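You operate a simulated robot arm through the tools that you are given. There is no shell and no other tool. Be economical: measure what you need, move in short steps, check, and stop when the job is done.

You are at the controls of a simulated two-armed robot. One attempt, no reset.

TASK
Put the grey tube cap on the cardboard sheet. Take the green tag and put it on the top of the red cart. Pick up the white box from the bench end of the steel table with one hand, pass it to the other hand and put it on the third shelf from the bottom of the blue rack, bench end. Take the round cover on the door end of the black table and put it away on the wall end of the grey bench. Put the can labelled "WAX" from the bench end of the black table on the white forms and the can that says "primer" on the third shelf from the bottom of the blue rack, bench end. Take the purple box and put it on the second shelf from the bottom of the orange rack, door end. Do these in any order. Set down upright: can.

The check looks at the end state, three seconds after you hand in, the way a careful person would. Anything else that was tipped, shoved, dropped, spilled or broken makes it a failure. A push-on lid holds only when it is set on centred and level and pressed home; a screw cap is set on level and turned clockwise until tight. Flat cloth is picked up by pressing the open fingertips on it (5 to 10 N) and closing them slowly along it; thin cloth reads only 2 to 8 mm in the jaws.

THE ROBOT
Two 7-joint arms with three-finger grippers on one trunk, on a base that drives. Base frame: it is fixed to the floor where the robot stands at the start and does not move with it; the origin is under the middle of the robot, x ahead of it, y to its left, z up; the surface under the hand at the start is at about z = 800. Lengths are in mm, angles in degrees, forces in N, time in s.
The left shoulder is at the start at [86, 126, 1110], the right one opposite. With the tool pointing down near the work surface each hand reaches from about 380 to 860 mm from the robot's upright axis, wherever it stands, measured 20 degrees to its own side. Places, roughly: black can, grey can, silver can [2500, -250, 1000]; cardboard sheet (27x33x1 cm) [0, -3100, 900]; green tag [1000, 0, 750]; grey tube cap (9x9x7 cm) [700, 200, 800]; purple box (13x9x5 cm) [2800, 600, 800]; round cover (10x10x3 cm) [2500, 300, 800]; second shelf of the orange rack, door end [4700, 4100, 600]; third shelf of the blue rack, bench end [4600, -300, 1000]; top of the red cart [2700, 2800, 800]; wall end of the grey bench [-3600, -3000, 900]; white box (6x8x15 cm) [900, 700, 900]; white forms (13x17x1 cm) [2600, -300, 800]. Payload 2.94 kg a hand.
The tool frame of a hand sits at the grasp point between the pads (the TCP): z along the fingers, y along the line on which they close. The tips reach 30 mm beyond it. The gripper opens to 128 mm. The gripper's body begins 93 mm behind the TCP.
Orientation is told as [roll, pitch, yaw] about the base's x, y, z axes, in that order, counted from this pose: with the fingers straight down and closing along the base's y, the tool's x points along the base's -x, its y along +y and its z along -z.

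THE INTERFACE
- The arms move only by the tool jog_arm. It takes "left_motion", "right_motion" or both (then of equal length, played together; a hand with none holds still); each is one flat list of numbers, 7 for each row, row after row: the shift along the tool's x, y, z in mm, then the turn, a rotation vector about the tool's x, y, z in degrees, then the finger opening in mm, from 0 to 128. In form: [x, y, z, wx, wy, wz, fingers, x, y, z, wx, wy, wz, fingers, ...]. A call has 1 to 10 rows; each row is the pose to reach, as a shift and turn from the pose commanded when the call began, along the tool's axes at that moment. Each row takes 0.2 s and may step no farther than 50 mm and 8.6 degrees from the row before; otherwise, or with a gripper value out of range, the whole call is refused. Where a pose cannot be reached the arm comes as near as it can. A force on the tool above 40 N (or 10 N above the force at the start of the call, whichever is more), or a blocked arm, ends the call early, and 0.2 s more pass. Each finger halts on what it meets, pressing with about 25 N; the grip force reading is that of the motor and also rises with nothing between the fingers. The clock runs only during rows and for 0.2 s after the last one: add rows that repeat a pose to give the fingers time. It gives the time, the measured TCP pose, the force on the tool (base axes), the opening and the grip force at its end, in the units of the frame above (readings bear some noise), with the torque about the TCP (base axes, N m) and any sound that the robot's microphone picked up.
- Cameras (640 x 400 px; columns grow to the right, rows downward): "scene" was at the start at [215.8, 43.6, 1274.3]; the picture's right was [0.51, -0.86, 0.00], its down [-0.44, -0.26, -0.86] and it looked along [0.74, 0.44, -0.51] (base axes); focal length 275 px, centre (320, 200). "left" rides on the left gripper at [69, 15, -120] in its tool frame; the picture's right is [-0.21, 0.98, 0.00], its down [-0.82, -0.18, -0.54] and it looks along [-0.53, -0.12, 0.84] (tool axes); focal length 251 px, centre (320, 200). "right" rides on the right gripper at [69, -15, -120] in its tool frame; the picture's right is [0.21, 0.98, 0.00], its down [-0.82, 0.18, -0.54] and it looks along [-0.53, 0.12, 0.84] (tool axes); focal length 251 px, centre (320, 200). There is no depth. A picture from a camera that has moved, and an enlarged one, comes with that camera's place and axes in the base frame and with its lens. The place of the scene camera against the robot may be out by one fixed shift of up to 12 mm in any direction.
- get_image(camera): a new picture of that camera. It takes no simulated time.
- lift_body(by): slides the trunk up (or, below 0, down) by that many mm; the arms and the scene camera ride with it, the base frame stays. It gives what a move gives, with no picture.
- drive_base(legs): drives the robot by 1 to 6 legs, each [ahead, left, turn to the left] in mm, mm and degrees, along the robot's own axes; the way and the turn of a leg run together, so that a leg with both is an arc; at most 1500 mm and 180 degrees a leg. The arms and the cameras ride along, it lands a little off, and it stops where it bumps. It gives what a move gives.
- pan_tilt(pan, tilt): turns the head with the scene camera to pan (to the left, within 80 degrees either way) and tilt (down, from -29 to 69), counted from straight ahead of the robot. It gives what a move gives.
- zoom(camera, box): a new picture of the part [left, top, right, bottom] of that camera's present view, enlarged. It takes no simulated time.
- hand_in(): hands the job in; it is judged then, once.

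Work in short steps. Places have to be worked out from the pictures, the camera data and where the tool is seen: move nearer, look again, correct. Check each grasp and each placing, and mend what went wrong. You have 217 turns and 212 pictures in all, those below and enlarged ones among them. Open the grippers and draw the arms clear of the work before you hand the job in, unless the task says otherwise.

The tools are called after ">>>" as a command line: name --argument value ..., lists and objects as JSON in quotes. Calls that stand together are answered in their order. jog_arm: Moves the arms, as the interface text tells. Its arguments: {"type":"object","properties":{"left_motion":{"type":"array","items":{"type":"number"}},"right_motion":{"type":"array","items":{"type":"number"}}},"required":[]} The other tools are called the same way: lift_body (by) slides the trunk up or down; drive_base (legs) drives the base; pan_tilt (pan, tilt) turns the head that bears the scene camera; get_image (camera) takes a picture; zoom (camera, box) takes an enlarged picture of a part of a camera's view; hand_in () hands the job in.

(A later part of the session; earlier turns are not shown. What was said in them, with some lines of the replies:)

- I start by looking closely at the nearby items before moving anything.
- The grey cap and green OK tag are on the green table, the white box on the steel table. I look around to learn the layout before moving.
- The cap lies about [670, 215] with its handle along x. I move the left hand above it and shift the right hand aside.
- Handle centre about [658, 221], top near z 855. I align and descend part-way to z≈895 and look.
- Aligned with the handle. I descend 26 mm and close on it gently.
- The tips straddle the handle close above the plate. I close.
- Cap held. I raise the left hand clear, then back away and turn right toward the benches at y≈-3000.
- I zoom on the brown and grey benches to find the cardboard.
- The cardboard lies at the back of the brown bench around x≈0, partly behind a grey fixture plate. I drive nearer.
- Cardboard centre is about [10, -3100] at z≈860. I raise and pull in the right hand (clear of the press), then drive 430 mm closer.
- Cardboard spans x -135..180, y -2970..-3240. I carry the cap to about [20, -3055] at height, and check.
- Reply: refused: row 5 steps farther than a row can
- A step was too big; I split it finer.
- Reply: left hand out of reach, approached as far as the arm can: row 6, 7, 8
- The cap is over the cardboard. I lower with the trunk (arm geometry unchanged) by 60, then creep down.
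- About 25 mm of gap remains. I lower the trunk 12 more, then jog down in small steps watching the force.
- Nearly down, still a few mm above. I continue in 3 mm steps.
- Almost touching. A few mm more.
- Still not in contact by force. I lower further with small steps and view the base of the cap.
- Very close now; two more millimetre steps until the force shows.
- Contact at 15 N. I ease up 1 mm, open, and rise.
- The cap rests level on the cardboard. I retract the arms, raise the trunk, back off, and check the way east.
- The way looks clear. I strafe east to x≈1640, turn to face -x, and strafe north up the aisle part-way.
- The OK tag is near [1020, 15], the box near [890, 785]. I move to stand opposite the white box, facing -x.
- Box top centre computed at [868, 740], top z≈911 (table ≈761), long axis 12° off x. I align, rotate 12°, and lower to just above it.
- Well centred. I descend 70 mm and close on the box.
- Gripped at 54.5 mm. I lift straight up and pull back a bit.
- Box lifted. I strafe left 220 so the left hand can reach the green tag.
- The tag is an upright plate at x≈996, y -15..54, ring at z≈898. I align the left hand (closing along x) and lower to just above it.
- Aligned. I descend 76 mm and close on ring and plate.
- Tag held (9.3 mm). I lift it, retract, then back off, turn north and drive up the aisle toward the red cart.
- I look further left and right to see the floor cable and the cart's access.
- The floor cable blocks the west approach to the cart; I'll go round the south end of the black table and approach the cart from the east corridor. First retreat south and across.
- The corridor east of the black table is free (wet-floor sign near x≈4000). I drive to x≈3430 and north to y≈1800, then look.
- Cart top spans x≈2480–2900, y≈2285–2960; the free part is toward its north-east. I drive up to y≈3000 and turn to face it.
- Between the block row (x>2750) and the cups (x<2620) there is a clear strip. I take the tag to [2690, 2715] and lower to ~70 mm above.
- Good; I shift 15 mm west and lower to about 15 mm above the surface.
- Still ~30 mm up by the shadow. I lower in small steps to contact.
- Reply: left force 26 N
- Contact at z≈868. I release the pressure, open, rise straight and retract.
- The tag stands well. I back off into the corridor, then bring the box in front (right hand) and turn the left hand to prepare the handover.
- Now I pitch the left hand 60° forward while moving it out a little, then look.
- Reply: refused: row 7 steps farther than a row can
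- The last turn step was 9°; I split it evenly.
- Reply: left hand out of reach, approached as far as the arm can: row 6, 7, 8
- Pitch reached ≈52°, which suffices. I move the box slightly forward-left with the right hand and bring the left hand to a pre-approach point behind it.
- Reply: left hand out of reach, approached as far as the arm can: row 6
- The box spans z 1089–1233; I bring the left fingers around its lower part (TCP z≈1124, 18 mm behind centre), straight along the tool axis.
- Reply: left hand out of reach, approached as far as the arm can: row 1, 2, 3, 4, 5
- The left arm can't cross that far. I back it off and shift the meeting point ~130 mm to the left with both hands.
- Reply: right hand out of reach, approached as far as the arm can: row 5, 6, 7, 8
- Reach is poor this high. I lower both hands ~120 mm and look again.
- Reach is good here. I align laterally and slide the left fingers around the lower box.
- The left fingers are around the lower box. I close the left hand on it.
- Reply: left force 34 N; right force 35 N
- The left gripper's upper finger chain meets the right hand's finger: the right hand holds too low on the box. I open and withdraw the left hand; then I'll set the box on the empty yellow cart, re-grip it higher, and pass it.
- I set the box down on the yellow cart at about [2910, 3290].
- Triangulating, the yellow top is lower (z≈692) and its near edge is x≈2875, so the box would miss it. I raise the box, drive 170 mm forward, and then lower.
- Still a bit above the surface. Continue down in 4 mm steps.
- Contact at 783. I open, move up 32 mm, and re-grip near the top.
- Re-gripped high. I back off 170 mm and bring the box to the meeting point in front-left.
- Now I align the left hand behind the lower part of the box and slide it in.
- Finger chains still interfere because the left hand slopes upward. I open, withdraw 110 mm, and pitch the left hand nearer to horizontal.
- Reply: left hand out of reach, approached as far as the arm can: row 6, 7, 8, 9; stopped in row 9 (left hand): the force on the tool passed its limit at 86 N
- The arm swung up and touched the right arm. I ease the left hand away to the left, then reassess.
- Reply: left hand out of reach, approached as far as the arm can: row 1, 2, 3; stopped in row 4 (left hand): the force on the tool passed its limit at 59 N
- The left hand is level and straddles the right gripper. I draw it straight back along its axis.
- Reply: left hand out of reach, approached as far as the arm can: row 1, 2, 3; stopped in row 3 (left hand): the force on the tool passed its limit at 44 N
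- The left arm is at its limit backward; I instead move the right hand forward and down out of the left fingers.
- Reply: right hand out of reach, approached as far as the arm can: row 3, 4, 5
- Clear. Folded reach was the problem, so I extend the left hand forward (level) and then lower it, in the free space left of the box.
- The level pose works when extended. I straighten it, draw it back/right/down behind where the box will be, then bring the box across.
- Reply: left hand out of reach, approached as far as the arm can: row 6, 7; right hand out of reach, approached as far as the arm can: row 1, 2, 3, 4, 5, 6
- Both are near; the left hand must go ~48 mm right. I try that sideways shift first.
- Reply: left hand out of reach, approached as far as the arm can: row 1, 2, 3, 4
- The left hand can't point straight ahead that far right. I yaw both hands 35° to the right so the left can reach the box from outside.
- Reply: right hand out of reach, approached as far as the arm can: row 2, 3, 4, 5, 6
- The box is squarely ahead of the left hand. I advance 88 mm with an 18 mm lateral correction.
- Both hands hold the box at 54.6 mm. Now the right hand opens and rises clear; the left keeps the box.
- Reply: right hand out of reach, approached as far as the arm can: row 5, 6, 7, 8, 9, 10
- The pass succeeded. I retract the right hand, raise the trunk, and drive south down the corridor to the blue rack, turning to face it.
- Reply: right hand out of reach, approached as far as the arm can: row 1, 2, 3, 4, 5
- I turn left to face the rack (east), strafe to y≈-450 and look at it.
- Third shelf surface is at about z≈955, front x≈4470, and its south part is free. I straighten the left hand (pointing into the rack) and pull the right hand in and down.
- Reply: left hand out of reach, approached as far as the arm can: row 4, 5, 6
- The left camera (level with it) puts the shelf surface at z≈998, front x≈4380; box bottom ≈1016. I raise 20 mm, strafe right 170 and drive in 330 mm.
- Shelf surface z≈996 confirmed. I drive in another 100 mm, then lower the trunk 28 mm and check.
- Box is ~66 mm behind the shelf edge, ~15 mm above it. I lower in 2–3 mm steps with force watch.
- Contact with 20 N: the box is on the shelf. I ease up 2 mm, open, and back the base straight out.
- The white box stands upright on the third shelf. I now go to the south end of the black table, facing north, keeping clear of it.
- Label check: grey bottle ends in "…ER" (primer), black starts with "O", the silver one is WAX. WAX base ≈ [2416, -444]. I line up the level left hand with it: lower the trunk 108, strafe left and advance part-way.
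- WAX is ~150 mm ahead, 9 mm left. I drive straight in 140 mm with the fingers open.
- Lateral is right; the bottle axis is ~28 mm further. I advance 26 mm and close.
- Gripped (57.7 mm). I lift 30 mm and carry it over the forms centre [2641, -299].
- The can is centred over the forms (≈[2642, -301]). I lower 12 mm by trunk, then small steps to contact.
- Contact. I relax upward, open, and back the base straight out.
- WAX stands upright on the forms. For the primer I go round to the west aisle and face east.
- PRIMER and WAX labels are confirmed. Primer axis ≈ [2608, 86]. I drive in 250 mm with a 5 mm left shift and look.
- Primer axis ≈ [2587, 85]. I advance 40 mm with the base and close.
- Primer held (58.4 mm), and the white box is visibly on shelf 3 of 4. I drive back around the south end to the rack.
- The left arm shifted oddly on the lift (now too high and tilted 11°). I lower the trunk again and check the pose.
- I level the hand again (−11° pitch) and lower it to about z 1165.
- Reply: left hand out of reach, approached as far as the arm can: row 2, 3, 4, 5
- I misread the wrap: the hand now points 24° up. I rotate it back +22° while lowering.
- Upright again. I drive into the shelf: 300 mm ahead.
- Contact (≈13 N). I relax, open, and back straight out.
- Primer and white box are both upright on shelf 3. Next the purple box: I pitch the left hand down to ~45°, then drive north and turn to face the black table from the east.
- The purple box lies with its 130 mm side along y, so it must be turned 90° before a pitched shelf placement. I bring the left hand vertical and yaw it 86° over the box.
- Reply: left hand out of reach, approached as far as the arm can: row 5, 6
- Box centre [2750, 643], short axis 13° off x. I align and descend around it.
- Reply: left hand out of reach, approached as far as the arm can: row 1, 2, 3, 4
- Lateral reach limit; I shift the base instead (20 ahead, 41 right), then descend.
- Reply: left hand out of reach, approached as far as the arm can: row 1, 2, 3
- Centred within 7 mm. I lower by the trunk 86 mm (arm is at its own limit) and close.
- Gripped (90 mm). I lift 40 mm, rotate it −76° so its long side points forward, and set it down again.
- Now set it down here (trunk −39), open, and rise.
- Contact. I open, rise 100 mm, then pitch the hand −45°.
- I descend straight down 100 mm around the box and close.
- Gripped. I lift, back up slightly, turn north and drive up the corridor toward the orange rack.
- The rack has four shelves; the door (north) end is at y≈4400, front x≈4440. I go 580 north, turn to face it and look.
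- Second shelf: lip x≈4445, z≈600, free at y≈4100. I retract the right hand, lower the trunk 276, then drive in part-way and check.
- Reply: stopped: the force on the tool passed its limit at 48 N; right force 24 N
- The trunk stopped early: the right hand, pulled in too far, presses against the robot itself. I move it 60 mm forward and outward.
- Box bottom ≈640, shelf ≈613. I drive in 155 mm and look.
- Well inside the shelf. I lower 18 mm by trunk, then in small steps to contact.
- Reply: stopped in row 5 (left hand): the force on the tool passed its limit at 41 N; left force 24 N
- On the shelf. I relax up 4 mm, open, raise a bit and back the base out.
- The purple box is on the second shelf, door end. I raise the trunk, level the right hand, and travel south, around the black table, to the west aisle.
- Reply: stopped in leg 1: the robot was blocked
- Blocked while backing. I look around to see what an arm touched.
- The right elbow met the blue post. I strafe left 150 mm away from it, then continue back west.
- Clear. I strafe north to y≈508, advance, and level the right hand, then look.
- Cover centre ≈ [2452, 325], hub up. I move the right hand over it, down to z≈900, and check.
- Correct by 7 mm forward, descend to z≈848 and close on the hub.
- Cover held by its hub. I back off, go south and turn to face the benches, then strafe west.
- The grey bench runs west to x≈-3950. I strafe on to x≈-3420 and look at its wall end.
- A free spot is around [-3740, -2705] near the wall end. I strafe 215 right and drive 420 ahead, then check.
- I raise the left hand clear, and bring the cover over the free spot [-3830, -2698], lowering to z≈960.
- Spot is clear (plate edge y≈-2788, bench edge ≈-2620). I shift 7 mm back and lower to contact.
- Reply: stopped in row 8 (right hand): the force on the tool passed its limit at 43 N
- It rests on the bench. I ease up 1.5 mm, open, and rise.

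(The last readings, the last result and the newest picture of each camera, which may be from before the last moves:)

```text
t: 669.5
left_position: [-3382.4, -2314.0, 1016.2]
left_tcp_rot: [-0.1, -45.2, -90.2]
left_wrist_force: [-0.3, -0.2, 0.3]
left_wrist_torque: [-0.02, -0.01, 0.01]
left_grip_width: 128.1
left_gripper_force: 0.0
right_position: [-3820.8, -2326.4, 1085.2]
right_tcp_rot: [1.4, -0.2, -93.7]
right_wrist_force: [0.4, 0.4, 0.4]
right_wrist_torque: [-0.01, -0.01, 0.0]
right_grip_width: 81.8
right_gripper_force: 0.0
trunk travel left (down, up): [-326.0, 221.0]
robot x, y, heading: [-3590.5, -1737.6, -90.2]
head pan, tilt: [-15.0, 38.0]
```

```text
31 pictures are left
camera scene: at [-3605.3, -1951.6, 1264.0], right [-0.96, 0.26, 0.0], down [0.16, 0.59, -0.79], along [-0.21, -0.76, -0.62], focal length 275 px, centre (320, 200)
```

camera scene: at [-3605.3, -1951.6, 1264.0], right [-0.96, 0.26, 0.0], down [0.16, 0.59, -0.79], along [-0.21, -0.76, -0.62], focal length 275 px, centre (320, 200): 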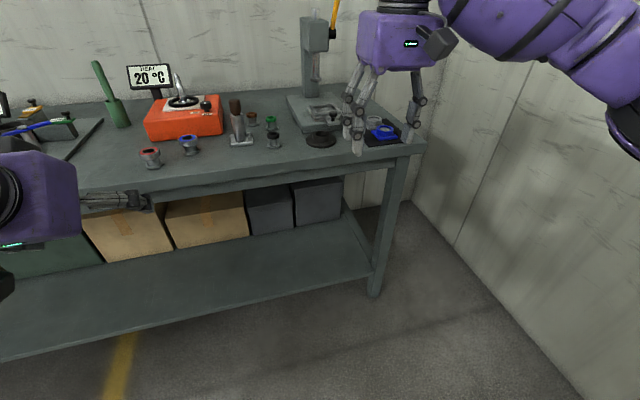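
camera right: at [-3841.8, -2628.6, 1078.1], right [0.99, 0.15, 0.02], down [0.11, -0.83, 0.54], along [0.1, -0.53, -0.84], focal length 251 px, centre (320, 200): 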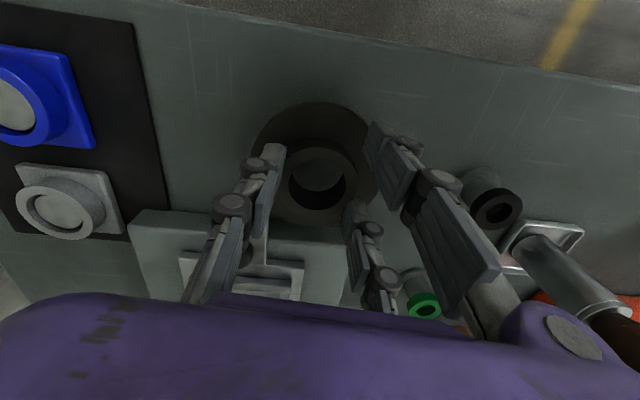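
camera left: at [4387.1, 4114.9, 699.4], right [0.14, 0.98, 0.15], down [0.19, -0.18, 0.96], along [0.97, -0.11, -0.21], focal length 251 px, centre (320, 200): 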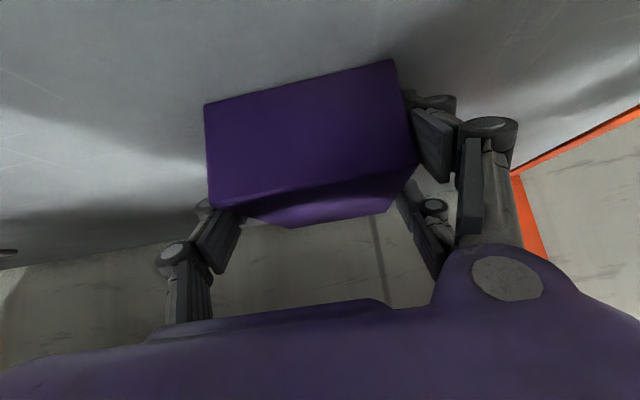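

The cover sits flat at the wall end, all items are placed, and both grippers are open and clear. I hand in.

>>> hand_in

```text
The job is handed in.
```

I finished every task on the list and handed the job in; I don't have the check's result. In the camera views after each placing, every item looked correctly placed, and both cans stood upright:

- **Grey tube cap:** on the cardboard sheet.
- **Green tag:** on the top of the red cart.
- **White box:** passed from the right hand to the left, then set on the third shelf of the blue rack, bench end.
- **WAX can:** on the white forms.
- **Primer can:** beside the white box on the same shelf.
- **Purple box:** on the second shelf of the orange rack, door end.
- **Round cover:** on the wall end of the grey bench.

Some things went differently from plan:
- I set the white box down briefly on the yellow cart to re-grip it before the pass.
- The two arms touched during the pass.
- The right elbow bumped the blue post once while I was driving; I saw nothing displaced.
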